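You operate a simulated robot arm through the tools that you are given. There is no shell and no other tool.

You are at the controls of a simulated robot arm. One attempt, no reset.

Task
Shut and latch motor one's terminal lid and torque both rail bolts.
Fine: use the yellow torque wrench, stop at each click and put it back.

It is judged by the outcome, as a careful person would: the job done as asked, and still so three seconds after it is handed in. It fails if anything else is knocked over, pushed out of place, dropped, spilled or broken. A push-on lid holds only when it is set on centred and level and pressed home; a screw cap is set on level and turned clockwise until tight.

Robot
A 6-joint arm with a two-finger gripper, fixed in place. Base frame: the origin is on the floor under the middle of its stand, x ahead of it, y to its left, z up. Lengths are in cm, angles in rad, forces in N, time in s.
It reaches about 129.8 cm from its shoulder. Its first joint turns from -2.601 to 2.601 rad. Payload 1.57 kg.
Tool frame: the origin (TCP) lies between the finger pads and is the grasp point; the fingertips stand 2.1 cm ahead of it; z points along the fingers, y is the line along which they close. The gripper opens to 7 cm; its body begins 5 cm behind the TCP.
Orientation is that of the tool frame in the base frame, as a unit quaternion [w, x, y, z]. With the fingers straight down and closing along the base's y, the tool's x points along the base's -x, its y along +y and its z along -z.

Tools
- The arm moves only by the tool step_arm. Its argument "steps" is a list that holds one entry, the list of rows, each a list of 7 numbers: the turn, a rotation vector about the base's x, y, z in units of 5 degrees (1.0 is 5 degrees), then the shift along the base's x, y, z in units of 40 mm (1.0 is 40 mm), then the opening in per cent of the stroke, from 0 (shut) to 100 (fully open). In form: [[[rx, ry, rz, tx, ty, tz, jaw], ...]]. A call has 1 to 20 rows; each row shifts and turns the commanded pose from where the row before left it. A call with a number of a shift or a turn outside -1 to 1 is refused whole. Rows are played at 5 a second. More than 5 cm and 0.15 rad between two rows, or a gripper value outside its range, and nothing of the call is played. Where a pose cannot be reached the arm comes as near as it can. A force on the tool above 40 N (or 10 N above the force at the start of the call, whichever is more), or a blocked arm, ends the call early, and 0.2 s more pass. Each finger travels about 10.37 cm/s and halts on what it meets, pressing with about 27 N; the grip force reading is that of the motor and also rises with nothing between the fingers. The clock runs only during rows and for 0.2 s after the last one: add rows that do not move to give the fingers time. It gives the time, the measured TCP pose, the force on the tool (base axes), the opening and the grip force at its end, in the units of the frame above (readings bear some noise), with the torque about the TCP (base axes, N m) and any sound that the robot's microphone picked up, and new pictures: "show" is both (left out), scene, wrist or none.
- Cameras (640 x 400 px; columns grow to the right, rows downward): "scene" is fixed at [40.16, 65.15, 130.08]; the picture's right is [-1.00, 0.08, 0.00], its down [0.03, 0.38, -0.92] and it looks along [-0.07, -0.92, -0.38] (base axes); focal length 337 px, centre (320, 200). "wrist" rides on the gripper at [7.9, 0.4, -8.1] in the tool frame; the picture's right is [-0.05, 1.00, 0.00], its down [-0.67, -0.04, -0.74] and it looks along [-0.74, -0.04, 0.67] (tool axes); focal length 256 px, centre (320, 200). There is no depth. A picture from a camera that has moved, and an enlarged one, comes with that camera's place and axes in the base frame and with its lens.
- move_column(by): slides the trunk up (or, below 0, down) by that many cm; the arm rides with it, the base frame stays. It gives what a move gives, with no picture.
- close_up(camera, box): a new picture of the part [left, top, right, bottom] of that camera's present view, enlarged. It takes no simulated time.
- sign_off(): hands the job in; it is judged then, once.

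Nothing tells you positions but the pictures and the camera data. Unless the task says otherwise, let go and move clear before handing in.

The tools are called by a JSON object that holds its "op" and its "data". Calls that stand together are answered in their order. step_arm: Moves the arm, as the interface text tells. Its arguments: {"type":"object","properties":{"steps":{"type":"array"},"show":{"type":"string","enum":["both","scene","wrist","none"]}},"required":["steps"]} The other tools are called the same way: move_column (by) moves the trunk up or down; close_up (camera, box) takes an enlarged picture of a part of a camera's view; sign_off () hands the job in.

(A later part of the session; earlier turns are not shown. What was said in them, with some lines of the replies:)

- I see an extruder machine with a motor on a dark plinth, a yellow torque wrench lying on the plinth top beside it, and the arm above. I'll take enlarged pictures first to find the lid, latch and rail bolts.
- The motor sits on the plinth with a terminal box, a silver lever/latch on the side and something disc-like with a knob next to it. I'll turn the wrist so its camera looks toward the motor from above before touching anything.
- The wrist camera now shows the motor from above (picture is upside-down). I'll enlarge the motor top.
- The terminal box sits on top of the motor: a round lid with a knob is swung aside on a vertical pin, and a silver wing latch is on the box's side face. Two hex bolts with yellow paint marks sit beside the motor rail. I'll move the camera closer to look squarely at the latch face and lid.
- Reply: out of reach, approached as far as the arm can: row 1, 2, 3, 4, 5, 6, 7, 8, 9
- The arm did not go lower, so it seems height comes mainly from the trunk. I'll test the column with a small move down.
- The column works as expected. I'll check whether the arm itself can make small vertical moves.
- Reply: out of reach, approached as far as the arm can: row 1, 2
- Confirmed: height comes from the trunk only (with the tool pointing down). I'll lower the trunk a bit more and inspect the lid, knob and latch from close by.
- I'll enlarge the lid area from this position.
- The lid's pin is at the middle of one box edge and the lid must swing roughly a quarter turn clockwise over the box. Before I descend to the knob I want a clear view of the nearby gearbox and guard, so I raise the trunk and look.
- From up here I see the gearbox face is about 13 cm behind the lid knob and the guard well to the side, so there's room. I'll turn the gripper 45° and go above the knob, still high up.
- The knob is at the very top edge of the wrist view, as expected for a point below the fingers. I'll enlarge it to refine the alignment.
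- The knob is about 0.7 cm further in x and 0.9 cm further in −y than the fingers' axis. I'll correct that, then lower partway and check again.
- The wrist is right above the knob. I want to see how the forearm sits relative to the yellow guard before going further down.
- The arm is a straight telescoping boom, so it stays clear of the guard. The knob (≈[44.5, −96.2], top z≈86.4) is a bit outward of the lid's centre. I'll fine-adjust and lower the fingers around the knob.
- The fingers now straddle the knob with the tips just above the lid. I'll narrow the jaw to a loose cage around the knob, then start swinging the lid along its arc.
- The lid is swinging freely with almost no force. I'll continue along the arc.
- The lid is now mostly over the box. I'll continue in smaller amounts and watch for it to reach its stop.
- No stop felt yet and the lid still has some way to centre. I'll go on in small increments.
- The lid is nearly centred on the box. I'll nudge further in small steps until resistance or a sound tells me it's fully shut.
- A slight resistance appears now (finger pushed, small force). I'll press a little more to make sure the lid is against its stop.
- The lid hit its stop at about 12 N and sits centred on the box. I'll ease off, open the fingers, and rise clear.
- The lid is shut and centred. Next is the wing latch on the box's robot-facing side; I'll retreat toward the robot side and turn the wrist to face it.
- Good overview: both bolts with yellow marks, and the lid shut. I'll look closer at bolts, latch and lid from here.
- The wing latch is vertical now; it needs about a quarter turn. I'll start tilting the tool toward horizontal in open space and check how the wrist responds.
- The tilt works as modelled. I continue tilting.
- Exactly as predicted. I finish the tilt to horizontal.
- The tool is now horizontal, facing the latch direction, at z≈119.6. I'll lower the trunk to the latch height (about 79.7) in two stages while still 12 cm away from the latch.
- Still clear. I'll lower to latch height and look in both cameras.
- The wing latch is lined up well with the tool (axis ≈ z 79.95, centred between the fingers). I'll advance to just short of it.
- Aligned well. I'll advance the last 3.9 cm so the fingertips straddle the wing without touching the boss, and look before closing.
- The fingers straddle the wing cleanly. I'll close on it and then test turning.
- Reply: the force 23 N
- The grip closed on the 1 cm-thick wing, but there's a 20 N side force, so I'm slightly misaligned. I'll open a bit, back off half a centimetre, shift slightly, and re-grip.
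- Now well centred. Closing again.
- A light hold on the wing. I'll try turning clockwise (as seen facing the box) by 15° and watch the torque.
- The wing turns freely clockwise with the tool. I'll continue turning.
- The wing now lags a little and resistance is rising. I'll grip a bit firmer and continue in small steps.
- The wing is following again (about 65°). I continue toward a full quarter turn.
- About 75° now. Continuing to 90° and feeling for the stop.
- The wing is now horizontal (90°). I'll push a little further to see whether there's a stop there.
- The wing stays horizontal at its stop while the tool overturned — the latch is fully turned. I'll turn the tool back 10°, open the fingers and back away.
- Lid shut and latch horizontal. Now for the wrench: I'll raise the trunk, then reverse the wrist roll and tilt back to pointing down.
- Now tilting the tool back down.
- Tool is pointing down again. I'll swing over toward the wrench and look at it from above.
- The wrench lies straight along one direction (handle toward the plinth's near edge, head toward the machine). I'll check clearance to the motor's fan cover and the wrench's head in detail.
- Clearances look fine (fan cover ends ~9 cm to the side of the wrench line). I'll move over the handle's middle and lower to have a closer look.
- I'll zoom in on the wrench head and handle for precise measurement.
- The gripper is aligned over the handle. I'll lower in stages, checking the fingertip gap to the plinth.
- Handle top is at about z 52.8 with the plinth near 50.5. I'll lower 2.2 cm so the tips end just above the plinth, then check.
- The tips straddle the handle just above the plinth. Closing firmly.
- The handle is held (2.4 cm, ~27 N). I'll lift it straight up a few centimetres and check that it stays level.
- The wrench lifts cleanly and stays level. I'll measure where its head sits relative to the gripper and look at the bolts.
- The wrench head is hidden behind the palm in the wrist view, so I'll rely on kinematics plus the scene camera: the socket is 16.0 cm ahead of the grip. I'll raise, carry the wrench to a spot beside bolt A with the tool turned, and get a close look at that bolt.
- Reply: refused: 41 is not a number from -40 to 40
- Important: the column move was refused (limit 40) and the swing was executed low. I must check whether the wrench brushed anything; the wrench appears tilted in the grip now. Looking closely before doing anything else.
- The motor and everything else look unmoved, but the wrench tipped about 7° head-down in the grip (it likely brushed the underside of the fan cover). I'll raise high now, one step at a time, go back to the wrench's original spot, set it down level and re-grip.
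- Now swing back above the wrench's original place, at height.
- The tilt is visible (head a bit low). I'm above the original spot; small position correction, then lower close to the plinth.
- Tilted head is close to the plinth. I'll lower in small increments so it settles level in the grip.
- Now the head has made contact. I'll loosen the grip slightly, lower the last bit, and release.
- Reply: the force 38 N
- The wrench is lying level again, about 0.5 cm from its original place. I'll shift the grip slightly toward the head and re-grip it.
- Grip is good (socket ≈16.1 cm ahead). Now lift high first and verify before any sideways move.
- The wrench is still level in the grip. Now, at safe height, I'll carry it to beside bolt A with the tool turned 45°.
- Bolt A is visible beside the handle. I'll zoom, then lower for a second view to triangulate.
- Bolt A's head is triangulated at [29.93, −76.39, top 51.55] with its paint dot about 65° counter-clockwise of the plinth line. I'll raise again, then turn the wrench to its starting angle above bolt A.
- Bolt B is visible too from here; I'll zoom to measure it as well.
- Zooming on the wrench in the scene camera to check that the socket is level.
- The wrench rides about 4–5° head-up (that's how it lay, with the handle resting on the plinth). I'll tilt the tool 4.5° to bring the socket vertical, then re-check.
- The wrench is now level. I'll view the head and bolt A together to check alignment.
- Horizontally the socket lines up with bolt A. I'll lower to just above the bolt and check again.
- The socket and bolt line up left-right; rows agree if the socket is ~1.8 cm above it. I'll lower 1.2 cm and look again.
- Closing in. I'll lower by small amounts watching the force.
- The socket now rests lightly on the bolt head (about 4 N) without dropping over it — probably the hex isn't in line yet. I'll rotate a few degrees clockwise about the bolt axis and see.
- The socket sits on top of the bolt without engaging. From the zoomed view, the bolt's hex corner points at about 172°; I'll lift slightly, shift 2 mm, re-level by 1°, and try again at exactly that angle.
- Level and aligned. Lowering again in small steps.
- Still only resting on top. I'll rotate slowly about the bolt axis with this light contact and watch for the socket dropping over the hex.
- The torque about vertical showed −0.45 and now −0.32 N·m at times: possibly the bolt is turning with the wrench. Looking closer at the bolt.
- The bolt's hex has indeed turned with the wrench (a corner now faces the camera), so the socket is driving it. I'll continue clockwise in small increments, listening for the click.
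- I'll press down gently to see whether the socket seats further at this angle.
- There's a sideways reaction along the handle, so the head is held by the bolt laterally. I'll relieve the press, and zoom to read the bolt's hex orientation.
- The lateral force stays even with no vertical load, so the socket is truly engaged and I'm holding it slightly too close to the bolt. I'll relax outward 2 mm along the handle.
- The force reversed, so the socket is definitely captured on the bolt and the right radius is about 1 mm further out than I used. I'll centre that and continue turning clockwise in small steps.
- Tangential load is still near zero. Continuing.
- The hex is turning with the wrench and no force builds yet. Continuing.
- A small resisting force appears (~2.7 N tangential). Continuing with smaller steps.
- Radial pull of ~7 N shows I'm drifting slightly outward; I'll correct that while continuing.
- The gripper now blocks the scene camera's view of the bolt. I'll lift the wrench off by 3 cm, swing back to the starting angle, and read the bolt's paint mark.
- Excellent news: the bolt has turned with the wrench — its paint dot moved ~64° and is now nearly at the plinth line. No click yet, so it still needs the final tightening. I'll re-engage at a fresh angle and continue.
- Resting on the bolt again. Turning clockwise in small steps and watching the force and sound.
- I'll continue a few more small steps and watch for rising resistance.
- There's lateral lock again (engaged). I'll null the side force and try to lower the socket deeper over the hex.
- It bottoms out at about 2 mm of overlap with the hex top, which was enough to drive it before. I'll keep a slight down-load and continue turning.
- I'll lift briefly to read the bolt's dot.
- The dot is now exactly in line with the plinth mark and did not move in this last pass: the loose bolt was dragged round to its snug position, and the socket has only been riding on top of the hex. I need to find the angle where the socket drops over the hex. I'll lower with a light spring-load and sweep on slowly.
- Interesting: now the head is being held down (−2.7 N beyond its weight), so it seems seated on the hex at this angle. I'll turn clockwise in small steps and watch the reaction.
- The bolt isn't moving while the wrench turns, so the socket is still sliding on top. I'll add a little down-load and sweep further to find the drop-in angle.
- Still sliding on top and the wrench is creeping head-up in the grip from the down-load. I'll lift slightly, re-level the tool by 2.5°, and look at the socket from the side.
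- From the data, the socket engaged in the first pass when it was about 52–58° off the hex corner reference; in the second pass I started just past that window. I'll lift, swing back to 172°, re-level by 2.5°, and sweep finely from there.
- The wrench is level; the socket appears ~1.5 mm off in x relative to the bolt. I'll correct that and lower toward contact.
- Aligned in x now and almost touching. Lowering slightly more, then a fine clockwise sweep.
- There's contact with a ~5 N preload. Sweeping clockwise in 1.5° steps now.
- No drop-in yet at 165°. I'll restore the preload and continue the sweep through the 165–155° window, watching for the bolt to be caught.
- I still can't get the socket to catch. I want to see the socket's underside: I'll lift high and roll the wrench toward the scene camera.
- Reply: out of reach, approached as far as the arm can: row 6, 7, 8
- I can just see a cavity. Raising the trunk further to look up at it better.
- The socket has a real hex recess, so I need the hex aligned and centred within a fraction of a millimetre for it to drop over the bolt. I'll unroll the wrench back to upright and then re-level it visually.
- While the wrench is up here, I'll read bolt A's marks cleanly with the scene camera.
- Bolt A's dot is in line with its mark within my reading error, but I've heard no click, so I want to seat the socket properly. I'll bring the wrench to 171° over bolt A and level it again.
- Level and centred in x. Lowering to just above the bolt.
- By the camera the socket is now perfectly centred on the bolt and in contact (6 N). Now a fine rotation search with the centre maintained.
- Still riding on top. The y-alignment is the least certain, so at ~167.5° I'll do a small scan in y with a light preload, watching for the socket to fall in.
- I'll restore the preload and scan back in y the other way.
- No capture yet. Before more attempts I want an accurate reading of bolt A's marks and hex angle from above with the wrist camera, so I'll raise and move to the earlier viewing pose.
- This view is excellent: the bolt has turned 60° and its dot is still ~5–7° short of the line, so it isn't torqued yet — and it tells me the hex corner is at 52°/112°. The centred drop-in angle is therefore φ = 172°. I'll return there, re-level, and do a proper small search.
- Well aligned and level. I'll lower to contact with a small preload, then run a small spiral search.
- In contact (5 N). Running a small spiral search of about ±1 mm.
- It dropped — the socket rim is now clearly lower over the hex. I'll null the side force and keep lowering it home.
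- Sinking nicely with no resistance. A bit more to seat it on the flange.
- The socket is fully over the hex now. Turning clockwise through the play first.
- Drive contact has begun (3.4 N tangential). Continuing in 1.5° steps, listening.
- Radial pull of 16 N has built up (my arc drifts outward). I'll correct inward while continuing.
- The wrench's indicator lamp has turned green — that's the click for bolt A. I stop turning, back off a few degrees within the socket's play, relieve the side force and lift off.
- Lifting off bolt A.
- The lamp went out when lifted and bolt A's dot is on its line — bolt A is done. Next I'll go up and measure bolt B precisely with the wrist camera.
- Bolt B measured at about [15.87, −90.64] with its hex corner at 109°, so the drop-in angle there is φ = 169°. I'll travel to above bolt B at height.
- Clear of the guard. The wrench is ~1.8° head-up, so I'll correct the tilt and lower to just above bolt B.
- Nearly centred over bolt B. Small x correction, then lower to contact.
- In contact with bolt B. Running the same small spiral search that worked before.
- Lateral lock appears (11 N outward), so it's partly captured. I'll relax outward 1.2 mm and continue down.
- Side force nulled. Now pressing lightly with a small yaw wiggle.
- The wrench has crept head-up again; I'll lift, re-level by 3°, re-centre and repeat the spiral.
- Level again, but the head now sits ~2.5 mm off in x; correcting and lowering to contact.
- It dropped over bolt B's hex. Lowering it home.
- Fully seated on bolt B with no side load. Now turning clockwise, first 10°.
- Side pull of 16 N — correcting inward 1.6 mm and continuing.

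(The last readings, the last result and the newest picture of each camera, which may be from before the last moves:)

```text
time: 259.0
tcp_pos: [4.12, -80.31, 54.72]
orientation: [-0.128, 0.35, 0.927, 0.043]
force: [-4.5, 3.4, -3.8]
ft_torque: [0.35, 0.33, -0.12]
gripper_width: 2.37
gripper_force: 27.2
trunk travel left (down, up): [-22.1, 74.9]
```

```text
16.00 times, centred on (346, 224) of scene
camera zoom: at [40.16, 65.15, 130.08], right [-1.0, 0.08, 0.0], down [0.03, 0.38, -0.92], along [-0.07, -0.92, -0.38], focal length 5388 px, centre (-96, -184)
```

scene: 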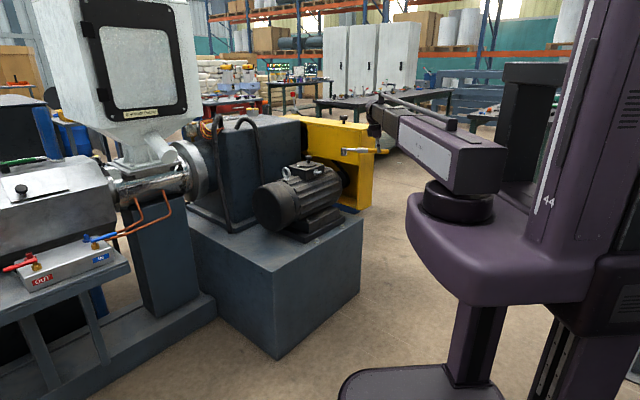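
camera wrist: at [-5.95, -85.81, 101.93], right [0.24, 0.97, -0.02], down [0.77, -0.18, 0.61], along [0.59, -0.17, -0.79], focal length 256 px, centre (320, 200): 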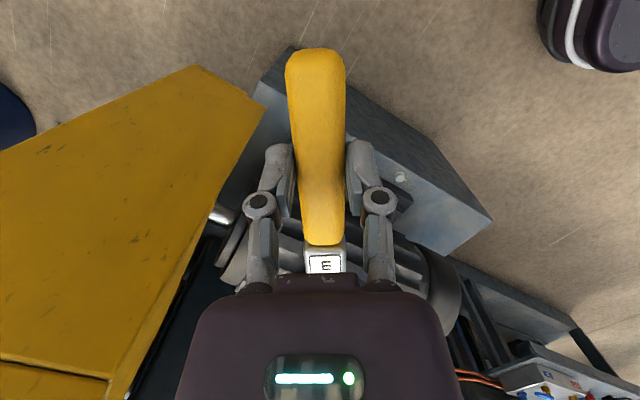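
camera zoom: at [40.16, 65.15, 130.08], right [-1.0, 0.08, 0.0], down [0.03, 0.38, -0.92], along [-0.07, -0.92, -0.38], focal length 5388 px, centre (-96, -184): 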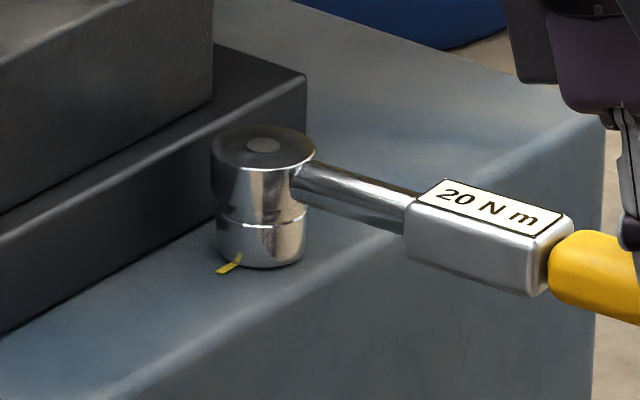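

Still seated and tracking. Continuing.

{"op": "step_arm", "data": {"steps": [[[0, 0, 0, -0.008, 0.007, 0, 0], [0, 0, -0.5, 0.115, 0.1275, 0, 0], [0, 0, -0.5, 0.1205, 0.125, 0, 0], [0, 0, 0, 0, 0, 0, 0]]], "show": "none"}}

{"op": "step_arm", "data": {"steps": [[[0, 0, -0.5, 0.126, 0.1175, 0, 0], [0, 0, -0.5, 0.131, 0.1125, 0, 0], [0, 0, 0, 0, 0, 0, 0]]], "show": "none"}}

```text
time: 260.0
tcp_pos: [5.11, -79.38, 54.61]
orientation: [-0.125, 0.389, 0.911, 0.047]
force: [-4.2, 1.0, -1.4]
ft_torque: [0.09, 0.1, -0.26]
gripper_width: 2.37
gripper_force: 26.9
trunk travel left (down, up): [-22.1, 74.9]
```

```text
time: 260.8
tcp_pos: [6.21, -78.47, 54.67]
orientation: [-0.124, 0.429, 0.893, 0.053]
force: [-3.3, 1.8, -1.8]
ft_torque: [0.14, 0.02, -0.07]
gripper_width: 2.34
gripper_force: 26.7
trunk travel left (down, up): [-22.1, 74.9]
```

{"op": "step_arm", "data": {"steps": [[[0, 0, -0.5, 0.136, 0.105, 0, 0], [0, 0, -0.5, 0.14, 0.1, 0, 0], [0, 0, 0, 0, 0, 0, 0]]], "show": "none"}}

{"op": "step_arm", "data": {"steps": [[[0, 0, -0.5, 0.145, 0.095, 0, 0], [0, 0, -0.5, 0.148, 0.0875, 0, 0], [0, 0, 0, 0, 0, 0, 0]]], "show": "none"}}

{"op": "close_up", "data": {"camera": "scene", "box": [328, 212, 364, 236]}}

```text
time: 261.6
tcp_pos: [7.16, -77.5, 54.64]
orientation: [-0.121, 0.466, 0.874, 0.058]
force: [0.8, -1.2, -0.8]
ft_torque: [-0.16, -0.14, 0.11]
gripper_width: 2.36
gripper_force: 26.5
trunk travel left (down, up): [-22.1, 74.9]
```

```text
time: 262.4
tcp_pos: [8.35, -76.94, 54.6]
orientation: [-0.118, 0.504, 0.853, 0.062]
force: [-0.1, -3.9, -1.9]
ft_torque: [-0.29, -0.12, -0.17]
gripper_width: 2.35
gripper_force: 27.1
trunk travel left (down, up): [-22.1, 74.9]
```

```text
16.00 times, centred on (346, 224) of scene
camera zoom: at [40.16, 65.15, 130.08], right [-1.0, 0.08, 0.0], down [0.03, 0.38, -0.92], along [-0.07, -0.92, -0.38], focal length 5388 px, centre (-96, -184)
```

zoom: 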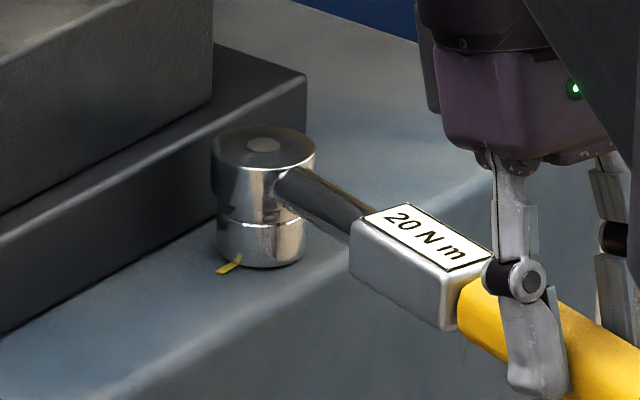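

Lamp still dark at ~119°. Continuing in small steps with a look each time.

{"op": "step_arm", "data": {"steps": [[[0, 0, -0.5, 0.154, 0.08, 0, 0], [0, 0, -0.5, 0.157, 0.072, 0, 0], [0, 0, 0, 0, 0, 0, 0]]], "show": "none"}}

{"op": "step_arm", "data": {"steps": [[[0, 0, -0.5, 0.158, 0.0675, 0, 0], [0, 0, -0.5, 0.1625, 0.06, 0, 0], [0, 0, 0, 0, 0, 0, 0]]], "show": "none"}}

{"op": "close_up", "data": {"camera": "scene", "box": [328, 212, 364, 236]}}

```text
time: 263.2
tcp_pos: [9.6, -76.43, 54.55]
orientation: [-0.115, 0.542, 0.83, 0.068]
force: [3.3, -10.7, -1.8]
ft_torque: [-0.5, -0.26, -0.06]
gripper_width: 2.38
gripper_force: 26.9
trunk travel left (down, up): [-22.1, 74.9]
```

```text
time: 264.0
tcp_pos: [10.87, -75.81, 54.64]
orientation: [-0.113, 0.578, 0.805, 0.072]
force: [3.0, -15.3, -2.2]
ft_torque: [-0.55, -0.19, -0.15]
gripper_width: 2.33
gripper_force: 27.2
trunk travel left (down, up): [-22.1, 74.9]
```

```text
16.00 times, centred on (346, 224) of scene
camera zoom: at [40.16, 65.15, 130.08], right [-1.0, 0.08, 0.0], down [0.03, 0.38, -0.92], along [-0.07, -0.92, -0.38], focal length 5388 px, centre (-96, -184)
```

zoom: 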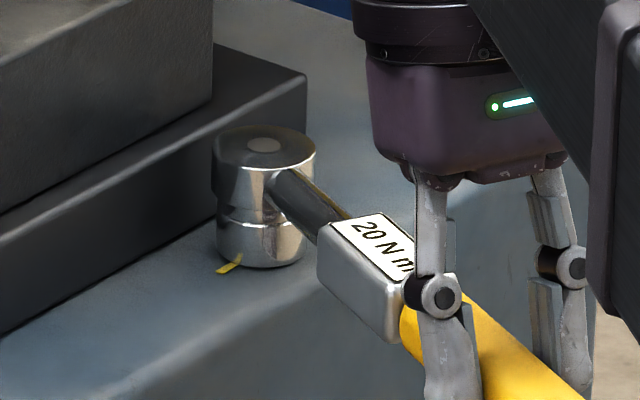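

Correcting inward and continuing; the lamp remains visible.

{"op": "step_arm", "data": {"steps": [[[0, 0, 0, 0.013, -0.036, 0, 0], [0, 0, -0.5, 0.1625, 0.052, 0, 0], [0, 0, 0, 0, 0, 0, 0]]], "show": "none"}}

{"op": "step_arm", "data": {"steps": [[[0, 0, -0.5, 0.1675, 0.043, 0, 0], [0, 0, 0, 0, 0, 0, 0]]], "show": "none"}}

{"op": "close_up", "data": {"camera": "scene", "box": [328, 212, 364, 236]}}

```text
time: 264.8
tcp_pos: [11.53, -75.56, 54.61]
orientation: [-0.111, 0.595, 0.792, 0.076]
force: [-1.5, -2.7, -5.0]
ft_torque: [0.15, 0.1, -0.24]
gripper_width: 2.36
gripper_force: 26.6
trunk travel left (down, up): [-22.1, 74.9]
```

```text
time: 265.4
tcp_pos: [12.18, -75.36, 54.67]
orientation: [-0.11, 0.612, 0.779, 0.08]
force: [-5.8, 5.1, -6.3]
ft_torque: [0.5, 0.18, -0.41]
gripper_width: 2.38
gripper_force: 27.5
trunk travel left (down, up): [-22.1, 74.9]
```

```text
16.00 times, centred on (346, 224) of scene
camera zoom: at [40.16, 65.15, 130.08], right [-1.0, 0.08, 0.0], down [0.03, 0.38, -0.92], along [-0.07, -0.92, -0.38], focal length 5388 px, centre (-96, -184)
```

zoom: 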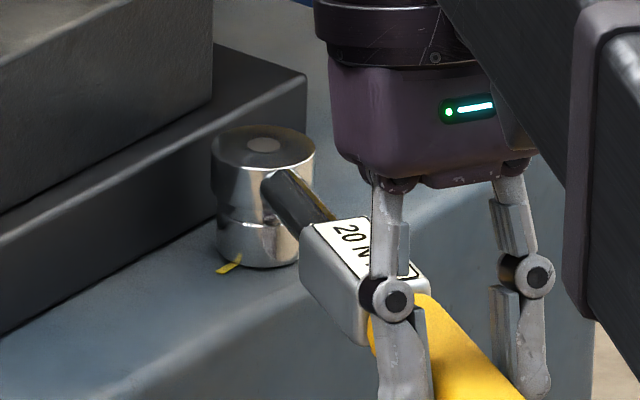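

Tangential load is rising (4.4 N). Continuing with 1.5° steps and checking the lamp each time.

{"op": "step_arm", "data": {"steps": [[[0, 0, -0.3, 0.1, 0.028, 0, 0], [0, 0, 0, 0, 0, 0, 0]]], "show": "none"}}

{"op": "close_up", "data": {"camera": "scene", "box": [328, 212, 364, 236]}}

```text
time: 266.0
tcp_pos: [12.63, -75.34, 54.68]
orientation: [-0.109, 0.621, 0.772, 0.08]
force: [-3.0, 9.9, -5.3]
ft_torque: [0.62, 0.18, -0.12]
gripper_width: 2.37
gripper_force: 27.1
trunk travel left (down, up): [-22.1, 74.9]
```

```text
16.00 times, centred on (346, 224) of scene
camera zoom: at [40.16, 65.15, 130.08], right [-1.0, 0.08, 0.0], down [0.03, 0.38, -0.92], along [-0.07, -0.92, -0.38], focal length 5388 px, centre (-96, -184)
```

zoom: 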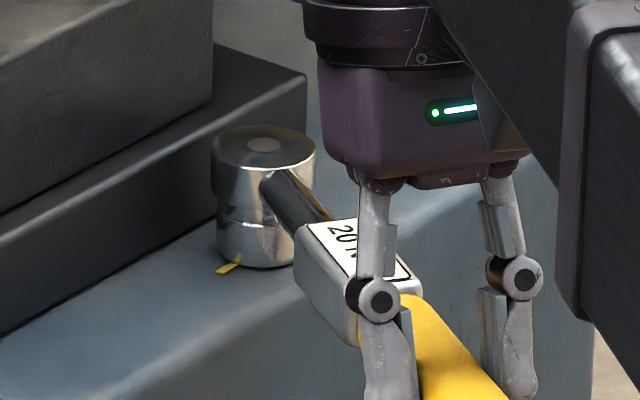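

{"op": "step_arm", "data": {"steps": [[[0, 0, -0.3, 0.096, 0.042, 0, 0], [0, 0, 0, 0, 0, 0, 0]]], "show": "none"}}

{"op": "close_up", "data": {"camera": "scene", "box": [328, 212, 364, 236]}}

```text
time: 266.6
tcp_pos: [13.06, -75.34, 54.75]
orientation: [-0.107, 0.632, 0.763, 0.081]
force: [-2.6, 9.9, -3.6]
ft_torque: [0.46, 0.06, 0.01]
gripper_width: 2.35
gripper_force: 27.4
trunk travel left (down, up): [-22.1, 74.9]
```

```text
16.00 times, centred on (346, 224) of scene
camera zoom: at [40.16, 65.15, 130.08], right [-1.0, 0.08, 0.0], down [0.03, 0.38, -0.92], along [-0.07, -0.92, -0.38], focal length 5388 px, centre (-96, -184)
```

zoom: 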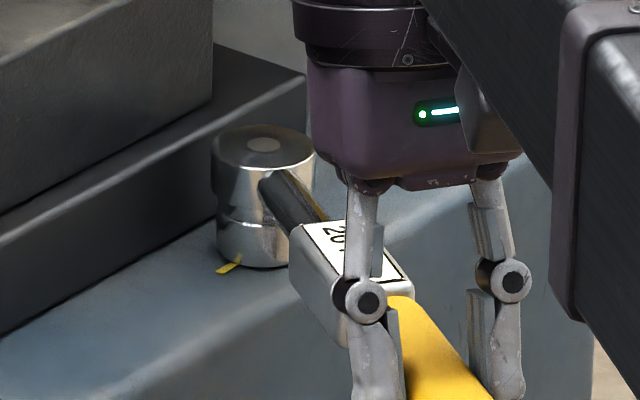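

{"op": "step_arm", "data": {"steps": [[[0, 0, -0.3, 0.097, 0.038, 0, 0], [0, 0, 0, 0, 0, 0, 0]]], "show": "none"}}

{"op": "close_up", "data": {"camera": "scene", "box": [328, 212, 364, 236]}}

```text
time: 267.2
tcp_pos: [13.44, -75.15, 54.63]
orientation: [-0.105, 0.642, 0.755, 0.082]
force: [-1.0, 3.2, -2.1]
ft_torque: [-0.03, -0.01, -0.06]
gripper_width: 2.35
gripper_force: 26.9
trunk travel left (down, up): [-22.1, 74.9]
```

```text
16.00 times, centred on (346, 224) of scene
camera zoom: at [40.16, 65.15, 130.08], right [-1.0, 0.08, 0.0], down [0.03, 0.38, -0.92], along [-0.07, -0.92, -0.38], focal length 5388 px, centre (-96, -184)
```

zoom: 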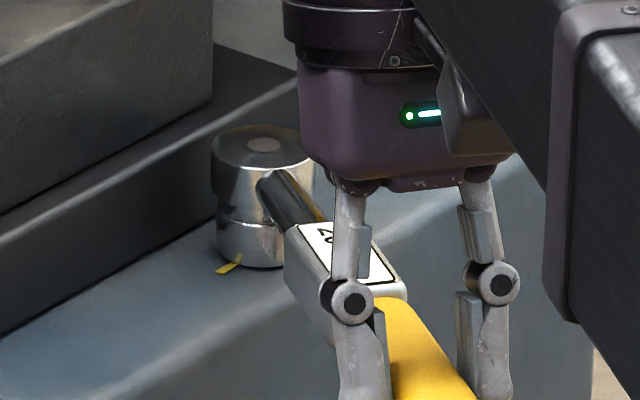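

{"op": "step_arm", "data": {"steps": [[[0, 0, -0.3, 0.102, 0.018, 0, 0], [0, 0, 0, 0, 0, 0, 0]]], "show": "none"}}

{"op": "close_up", "data": {"camera": "scene", "box": [328, 212, 364, 236]}}

```text
time: 267.8
tcp_pos: [13.81, -75.29, 54.73]
orientation: [-0.105, 0.652, 0.747, 0.083]
force: [-0.1, 2.4, -2.2]
ft_torque: [-0.12, -0.08, 0.16]
gripper_width: 2.37
gripper_force: 27.3
trunk travel left (down, up): [-22.1, 74.9]
```

```text
16.00 times, centred on (346, 224) of scene
camera zoom: at [40.16, 65.15, 130.08], right [-1.0, 0.08, 0.0], down [0.03, 0.38, -0.92], along [-0.07, -0.92, -0.38], focal length 5388 px, centre (-96, -184)
```

zoom: 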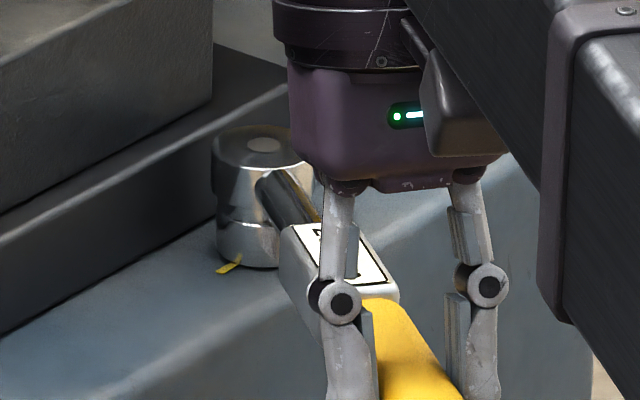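

{"op": "step_arm", "data": {"steps": [[[0, 0, -0.3, 0.103, 0.015, 0, 0], [0, 0, 0, 0, 0, 0, 0]]], "show": "none"}}

{"op": "close_up", "data": {"camera": "scene", "box": [328, 212, 364, 236]}}

```text
time: 268.4
tcp_pos: [14.26, -75.13, 54.61]
orientation: [-0.104, 0.662, 0.738, 0.085]
force: [-2.2, -0.5, -1.6]
ft_torque: [-0.26, -0.01, -0.28]
gripper_width: 2.36
gripper_force: 27.5
trunk travel left (down, up): [-22.1, 74.9]
```

```text
16.00 times, centred on (346, 224) of scene
camera zoom: at [40.16, 65.15, 130.08], right [-1.0, 0.08, 0.0], down [0.03, 0.38, -0.92], along [-0.07, -0.92, -0.38], focal length 5388 px, centre (-96, -184)
```

zoom: 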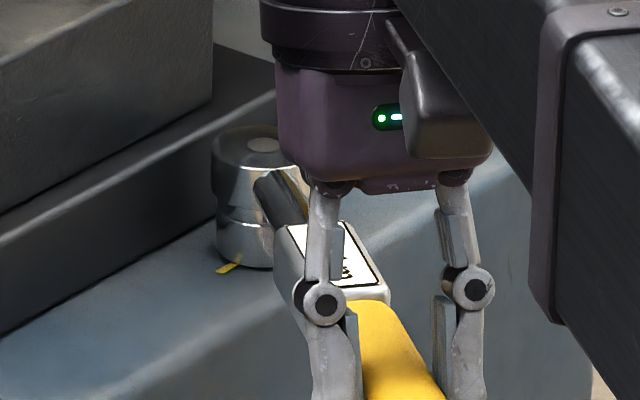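

{"op": "step_arm", "data": {"steps": [[[0, 0, -0.3, 0.103, 0.012, 0, 0], [0, 0, 0, 0, 0, 0, 0]]], "show": "none"}}

{"op": "close_up", "data": {"camera": "scene", "box": [328, 212, 364, 236]}}

```text
time: 269.0
tcp_pos: [14.63, -75.01, 54.61]
orientation: [-0.103, 0.671, 0.729, 0.086]
force: [-1.9, -5.1, -0.9]
ft_torque: [-0.38, 0.04, -0.27]
gripper_width: 2.36
gripper_force: 26.8
trunk travel left (down, up): [-22.1, 74.9]
```

```text
16.00 times, centred on (346, 224) of scene
camera zoom: at [40.16, 65.15, 130.08], right [-1.0, 0.08, 0.0], down [0.03, 0.38, -0.92], along [-0.07, -0.92, -0.38], focal length 5388 px, centre (-96, -184)
```

zoom: 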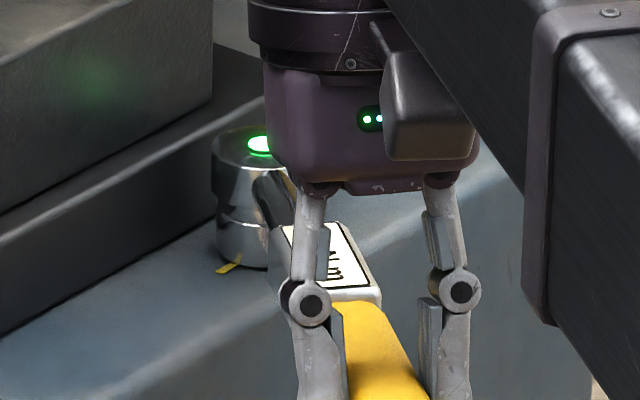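

Green lamp on bolt B — click reached. I stop, back off 3° within the play, and lift off.

{"op": "step_arm", "data": {"steps": [[[0, 0, 0.3, -0.103, -0.012, 0, 0], [0, 0, 0.3, -0.103, -0.015, 0, 0], [0, 0, 0.3, -0.102, -0.018, 0, 0], [0, 0, 0, 0, 0, 0, 0]]], "show": "none"}}

{"op": "move_column", "data": {"by": 4}}

{"op": "close_up", "data": {"camera": "scene", "box": [322, 205, 372, 240]}}

```text
time: 270.0
tcp_pos: [13.36, -75.05, 54.62]
orientation: [-0.106, 0.642, 0.755, 0.083]
force: [0.4, -1.1, -3.5]
ft_torque: [0.1, -0.01, 0.01]
gripper_width: 2.36
gripper_force: 27.3
trunk travel left (down, up): [-22.1, 74.9]
```

```text
time: 270.8
tcp_pos: [13.32, -75.18, 58.69]
orientation: [-0.106, 0.642, 0.755, 0.082]
force: [-1.0, 0.1, -2.1]
ft_torque: [0.18, -0.01, -0.06]
gripper_width: 2.38
gripper_force: 26.9
trunk travel left (down, up): [-26.1, 70.9]
```

```text
11.43 times, centred on (347, 222) of scene
camera zoom: at [40.16, 65.15, 130.08], right [-1.0, 0.08, 0.0], down [0.03, 0.38, -0.92], along [-0.07, -0.92, -0.38], focal length 3849 px, centre (11, -57)
```

zoom: 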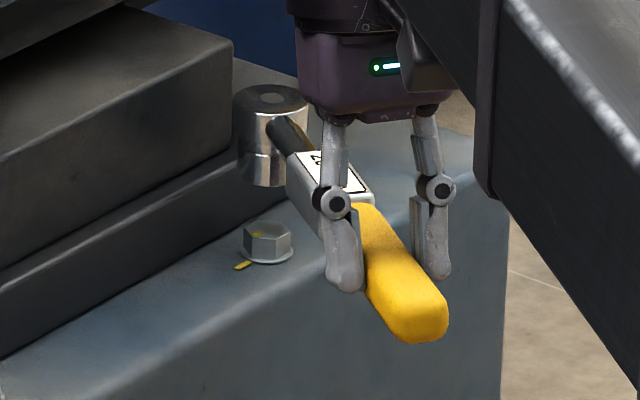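

Both bolts have clicked. Now I'll raise high and carry the wrench back to where it lay.

{"op": "move_column", "data": {"by": 37.5}}

```text
time: 274.4
tcp_pos: [13.34, -75.25, 96.14]
orientation: [-0.106, 0.642, 0.755, 0.083]
force: [0.0, -0.3, -3.7]
ft_torque: [0.16, 0.02, 0.0]
gripper_width: 2.34
gripper_force: 26.8
trunk travel left (down, up): [-63.6, 33.4]
```

{"op": "step_arm", "data": {"steps": [[[0, 0, 0.51, 0.692, 0.213, 0, 0], [0, 0, 0.51, 0.692, 0.213, 0, 0], [0, 0, 0.51, 0.692, 0.213, 0, 0], [0, 0, 0.51, 0.692, 0.213, 0, 0], [0, 0, 0.51, 0.692, 0.213, 0, 0], [0, 0, 0.51, 0.692, 0.213, 0, 0], [0, 0, 0.51, 0.692, 0.213, 0, 0], [0, 0, 0.51, 0.692, 0.213, 0, 0], [0, 0, 0.51, 0.692, 0.213, 0, 0], [0, 0, 0.51, 0.692, 0.213, 0, 0], [0, 0, 0.51, 0.692, 0.213, 0, 0], [0, 0, 0.51, 0.692, 0.213, 0, 0], [0, 0, 0.51, 0.692, 0.213, 0, 0], [0, 0, 0.51, 0.692, 0.213, 0, 0], [0, 0, 0, 0, 0, 0, 0]]]}}

{"op": "close_up", "data": {"camera": "scene", "box": [220, 120, 320, 200]}}

```text
time: 277.6
tcp_pos: [52.0, -63.33, 96.2]
orientation: [-0.126, 0.38, 0.915, 0.046]
force: [0.6, -0.2, -2.6]
ft_torque: [0.13, 0.12, 0.02]
gripper_width: 2.35
gripper_force: 27.1
trunk travel left (down, up): [-63.6, 33.4]
camera wrist: at [48.45, -59.01, 106.04], right [0.74, 0.67, -0.03], down [0.57, -0.61, 0.54], along [0.35, -0.42, -0.84], focal length 256 px, centre (320, 200)
```

scene: 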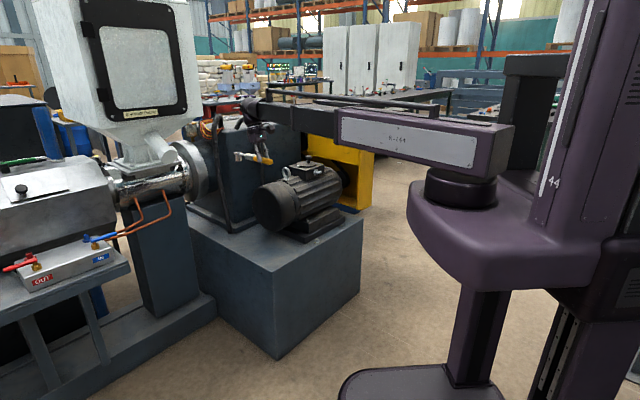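
wrist: 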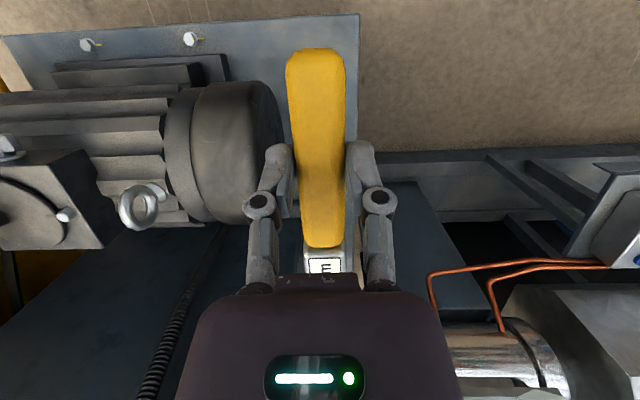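

```text
5.00 times, centred on (270, 160) of scene
camera zoom: at [40.16, 65.15, 130.08], right [-1.0, 0.08, 0.0], down [0.03, 0.38, -0.92], along [-0.07, -0.92, -0.38], focal length 1684 px, centre (570, 400)
```

zoom: 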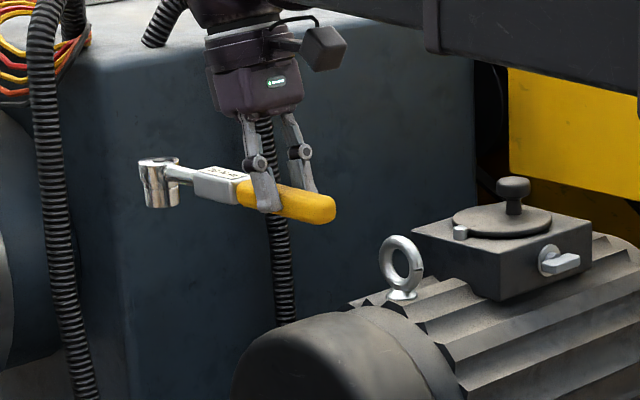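

Over the wrench's place. Checking the wrench's pitch before lowering.

{"op": "close_up", "data": {"camera": "scene", "box": [238, 140, 294, 176]}}

```text
11.11 times, centred on (266, 158) of scene
camera zoom: at [40.16, 65.15, 130.08], right [-1.0, 0.08, 0.0], down [0.03, 0.38, -0.92], along [-0.07, -0.92, -0.38], focal length 3742 px, centre (920, 667)
```

zoom: 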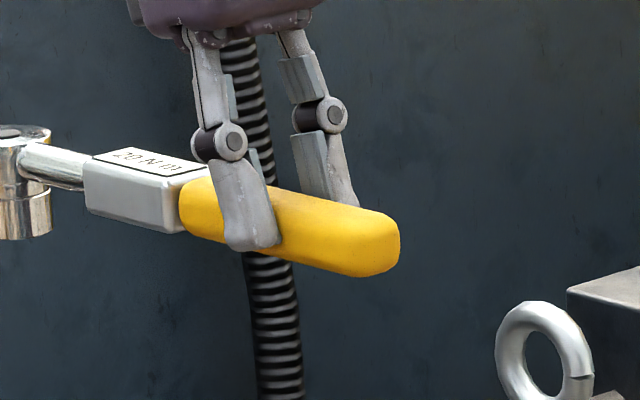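

The wrench is level; it originally lay ~4.5° head-up (resting on its handle), so I'll set that tilt and lower most of the way.

{"op": "step_arm", "data": {"steps": [[[-0.318, -0.318, 0, 0, 0, 0, 0], [-0.318, -0.318, 0, 0, 0, 0, 0], [0, 0, 0, 0, 0, 0, 0]]], "show": "none"}}

{"op": "move_column", "data": {"by": -38}}

{"op": "close_up", "data": {"camera": "scene", "box": [235, 205, 295, 265]}}

```text
time: 278.4
tcp_pos: [52.06, -63.28, 95.82]
orientation: [-0.09, 0.381, 0.92, 0.031]
force: [0.2, -0.1, -3.5]
ft_torque: [0.12, 0.09, 0.01]
gripper_width: 2.38
gripper_force: 26.6
out of reach, approached as far as the arm can: row 2
trunk travel left (down, up): [-63.6, 33.4]
```

```text
time: 282.1
tcp_pos: [52.18, -63.24, 57.77]
orientation: [-0.09, 0.382, 0.919, 0.03]
force: [0.9, 0.5, -3.1]
ft_torque: [0.13, 0.13, 0.02]
gripper_width: 2.36
gripper_force: 26.9
trunk travel left (down, up): [-25.6, 71.4]
```

```text
6.67 times, centred on (265, 235) of scene
camera zoom: at [40.16, 65.15, 130.08], right [-1.0, 0.08, 0.0], down [0.03, 0.38, -0.92], along [-0.07, -0.92, -0.38], focal length 2245 px, centre (687, -33)
```

zoom: 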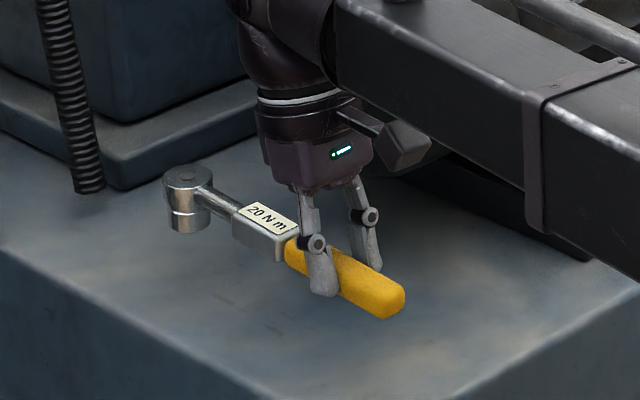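

{"op": "move_column", "data": {"by": -3.3}}

{"op": "close_up", "data": {"camera": "scene", "box": [235, 215, 295, 265]}}

```text
time: 282.9
tcp_pos: [52.03, -63.32, 54.71]
orientation: [-0.09, 0.381, 0.92, 0.031]
force: [0.6, -0.4, -2.6]
ft_torque: [0.13, 0.14, -0.03]
gripper_width: 2.35
gripper_force: 27.0
trunk travel left (down, up): [-22.3, 74.7]
```

```text
8.00 times, centred on (265, 240) of scene
camera zoom: at [40.16, 65.15, 130.08], right [-1.0, 0.08, 0.0], down [0.03, 0.38, -0.92], along [-0.07, -0.92, -0.38], focal length 2694 px, centre (760, -120)
```

zoom: 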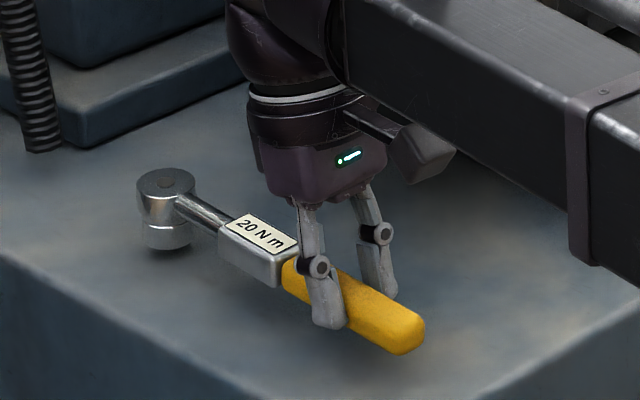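

Lined up with its original spot. Lowering in small steps to contact.

{"op": "move_column", "data": {"by": -0.9}}

{"op": "move_column", "data": {"by": -0.4}}

{"op": "close_up", "data": {"camera": "scene", "box": [235, 215, 295, 265]}}

```text
time: 283.5
tcp_pos: [52.14, -63.28, 53.52]
orientation: [-0.09, 0.381, 0.92, 0.031]
force: [-0.3, 0.5, -3.3]
ft_torque: [0.15, 0.14, 0.0]
gripper_width: 2.35
gripper_force: 27.2
trunk travel left (down, up): [-21.4, 75.6]
```

```text
time: 284.0
tcp_pos: [52.01, -63.19, 53.23]
orientation: [-0.091, 0.382, 0.919, 0.03]
force: [-1.3, 1.0, 1.3]
ft_torque: [-0.26, -0.24, -0.01]
gripper_width: 2.36
gripper_force: 26.7
trunk travel left (down, up): [-21.0, 76.0]
```

```text
8.00 times, centred on (265, 240) of scene
camera zoom: at [40.16, 65.15, 130.08], right [-1.0, 0.08, 0.0], down [0.03, 0.38, -0.92], along [-0.07, -0.92, -0.38], focal length 2694 px, centre (760, -120)
```

zoom: 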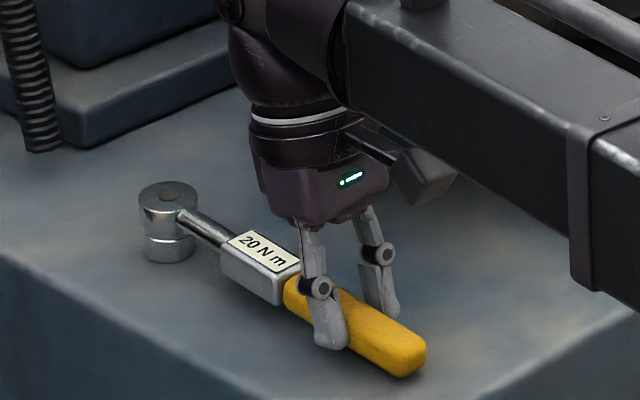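

The head has touched down. A hair lower, then I'll open the fingers gently.

{"op": "move_column", "data": {"by": -0.15}}

{"op": "step_arm", "data": {"steps": [[[0, 0, 0, 0, 0, 0, 34], [0, 0, 0, 0, 0, 0, 36], [0, 0, 0, 0, 0, 0, 42], [0, 0, 0, 0, 0, 0, 55], [0, 0, 0, 0, 0, 0, 65], [0, 0, 0, 0, 0, 0, 65]]], "show": "wrist"}}

{"op": "close_up", "data": {"camera": "scene", "box": [235, 215, 295, 265]}}

```text
time: 284.5
tcp_pos: [52.02, -63.1, 53.14]
orientation: [-0.09, 0.381, 0.92, 0.031]
force: [-2.6, 2.9, 2.3]
ft_torque: [-0.37, -0.36, 0.03]
gripper_width: 2.36
gripper_force: 27.1
trunk travel left (down, up): [-20.9, 76.1]
```

```text
time: 285.9
tcp_pos: [52.01, -63.21, 53.22]
orientation: [-0.091, 0.381, 0.92, 0.03]
force: [0.3, -0.3, 0.2]
ft_torque: [0.0, -0.03, 0.02]
gripper_width: 4.55
gripper_force: 0.1
trunk travel left (down, up): [-20.9, 76.1]
camera wrist: at [47.92, -58.41, 62.51], right [0.74, 0.67, -0.02], down [0.54, -0.58, 0.61], along [0.39, -0.46, -0.8], focal length 256 px, centre (320, 200)
```

wrist: 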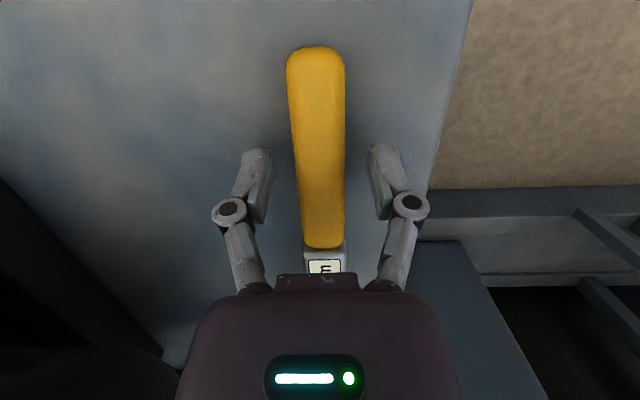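

```text
8.00 times, centred on (265, 240) of scene
camera zoom: at [40.16, 65.15, 130.08], right [-1.0, 0.08, 0.0], down [0.03, 0.38, -0.92], along [-0.07, -0.92, -0.38], focal length 2694 px, centre (760, -120)
```

zoom: 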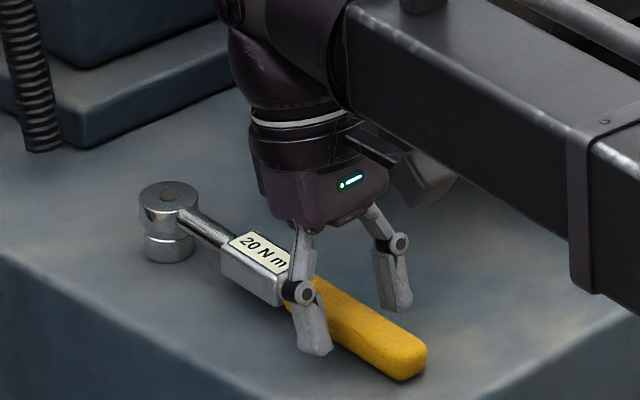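

The wrench lies back on the plinth within a few millimetres of its original place. I'll rise clear.

{"op": "move_column", "data": {"by": 12}}

{"op": "close_up", "data": {"camera": "scene", "box": [220, 140, 380, 280]}}

{"op": "close_up", "data": {"camera": "scene", "box": [235, 225, 285, 270]}}

```text
time: 287.4
tcp_pos: [52.17, -63.29, 65.13]
orientation: [-0.09, 0.382, 0.919, 0.031]
force: [-0.3, 0.6, -0.1]
ft_torque: [0.01, 0.04, 0.02]
gripper_width: 4.55
gripper_force: 0.1
trunk travel left (down, up): [-32.9, 64.1]
```

```text
2.86 times, centred on (300, 210) of scene
camera zoom: at [40.16, 65.15, 130.08], right [-1.0, 0.08, 0.0], down [0.03, 0.38, -0.92], along [-0.07, -0.92, -0.38], focal length 962 px, centre (377, 171)
```

zoom: 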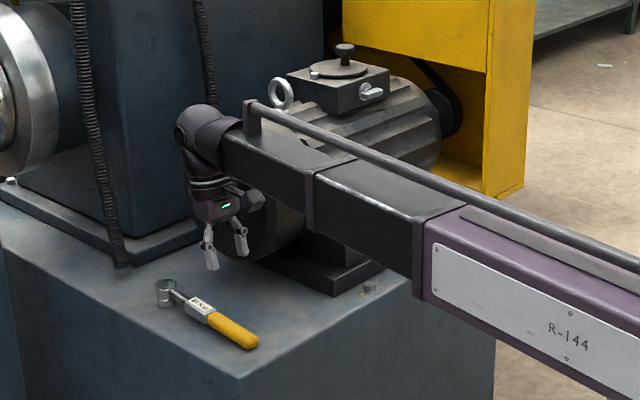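

```text
8.89 times, centred on (260, 248) of scene
camera zoom: at [40.16, 65.15, 130.08], right [-1.0, 0.08, 0.0], down [0.03, 0.38, -0.92], along [-0.07, -0.92, -0.38], focal length 2994 px, centre (853, -222)
```

zoom: 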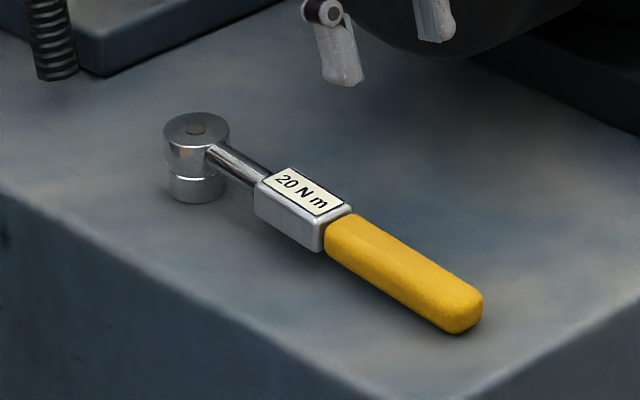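

The wrench is back almost exactly where it was. I'll raise clear and verify the bolts, lid and latch.

{"op": "move_column", "data": {"by": 33}}

{"op": "step_arm", "data": {"steps": [[[-0.5, -0.5, 0, -0.3, 0.3, 0, 70], [-0.5, -0.5, 0, -0.3, 0.3, 0, 70], [-0.5, -0.5, 0, -0.3, 0.3, 0, 70], [0, 0, 0, 0, 0, 0, 70]]]}}

{"op": "close_up", "data": {"camera": "scene", "box": [270, 145, 350, 195]}}

{"op": "close_up", "data": {"camera": "scene", "box": [305, 218, 355, 250]}}

```text
time: 290.7
tcp_pos: [52.11, -63.18, 98.17]
orientation: [-0.09, 0.382, 0.919, 0.031]
force: [0.4, -0.5, -0.4]
ft_torque: [-0.01, -0.03, -0.01]
gripper_width: 4.54
gripper_force: 0.0
trunk travel left (down, up): [-65.9, 31.1]
```

```text
time: 291.7
tcp_pos: [48.48, -59.53, 97.72]
orientation: [-0.005, 0.384, 0.923, -0.005]
force: [-1.6, 0.5, -0.6]
ft_torque: [-0.04, -0.02, 0.0]
gripper_width: 4.91
gripper_force: 0.2
out of reach, approached as far as the arm can: row 2
trunk travel left (down, up): [-65.9, 31.1]
camera wrist: at [43.16, -53.57, 105.86], right [0.75, 0.67, -0.01], down [0.45, -0.49, 0.74], along [0.49, -0.56, -0.67], focal length 256 px, centre (320, 200)
```

scene: 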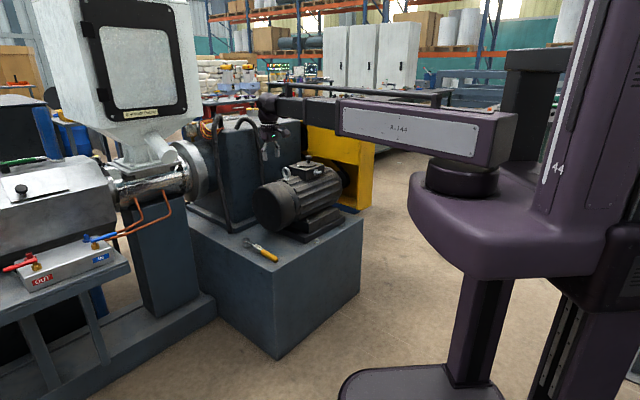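
wrist: 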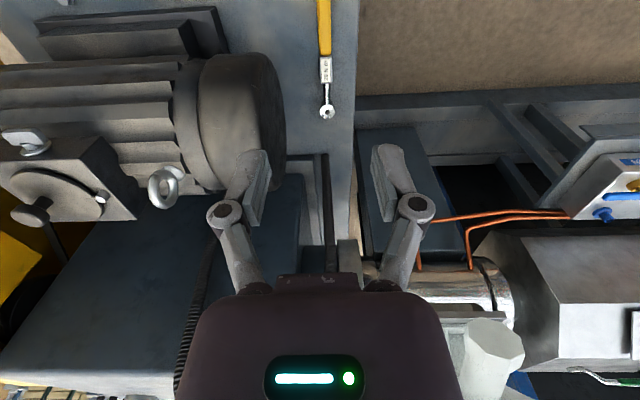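

```text
8.00 times, centred on (310, 170) of scene
camera zoom: at [40.16, 65.15, 130.08], right [-1.0, 0.08, 0.0], down [0.03, 0.38, -0.92], along [-0.07, -0.92, -0.38], focal length 2694 px, centre (400, 440)
```

zoom: 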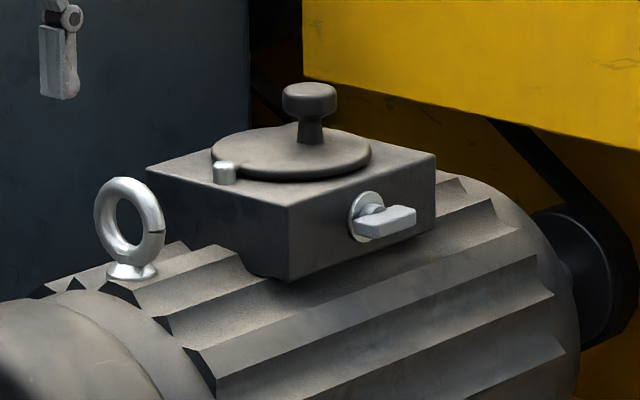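

```text
12.50 times, centred on (330, 234) of scene
camera zoom: at [40.16, 65.15, 130.08], right [-1.0, 0.08, 0.0], down [0.03, 0.38, -0.92], along [-0.07, -0.92, -0.38], focal length 4210 px, centre (195, -225)
```

zoom: 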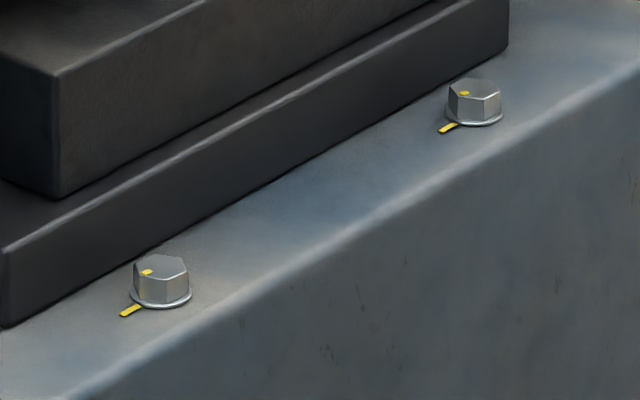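

Everything checks out:
- The lid is shut on the box and its latch is turned fully to its stop.
- Both bolts' paint dots sit on their lines, after the wrench's lamp went green on each.
- The wrench is back in its place, nothing else has moved, and the arm is clear.

I'm handing the job in.

{"op": "sign_off", "data": {}}

```text
The job is handed in.
```

The job is handed in. Motor one's terminal lid is shut and latched, both rail bolts are torqued, and the wrench is back in its place.

- **Lid and latch:** I swung the lid closed until it met its stop. The latch is turned a quarter turn to its own stop. I did not pull on the lid afterwards to test the latch.
- **Rail bolts:** I took the wrench's green lamp as the click on each bolt, because no sound ever came through. I stopped there both times. The paint dots now point along their lines, as far as the camera shows.
- **Wrench:** It is back on the plinth within about a millimetre of where it started.
- **One slip:** Early on, a trunk move was refused and I swung the wrench too low. It probably brushed the underside of the motor's fan cover and tipped in the grip. I saw no mark or movement on the motor, and I set the wrench down and picked it up again before using it on the bolts.
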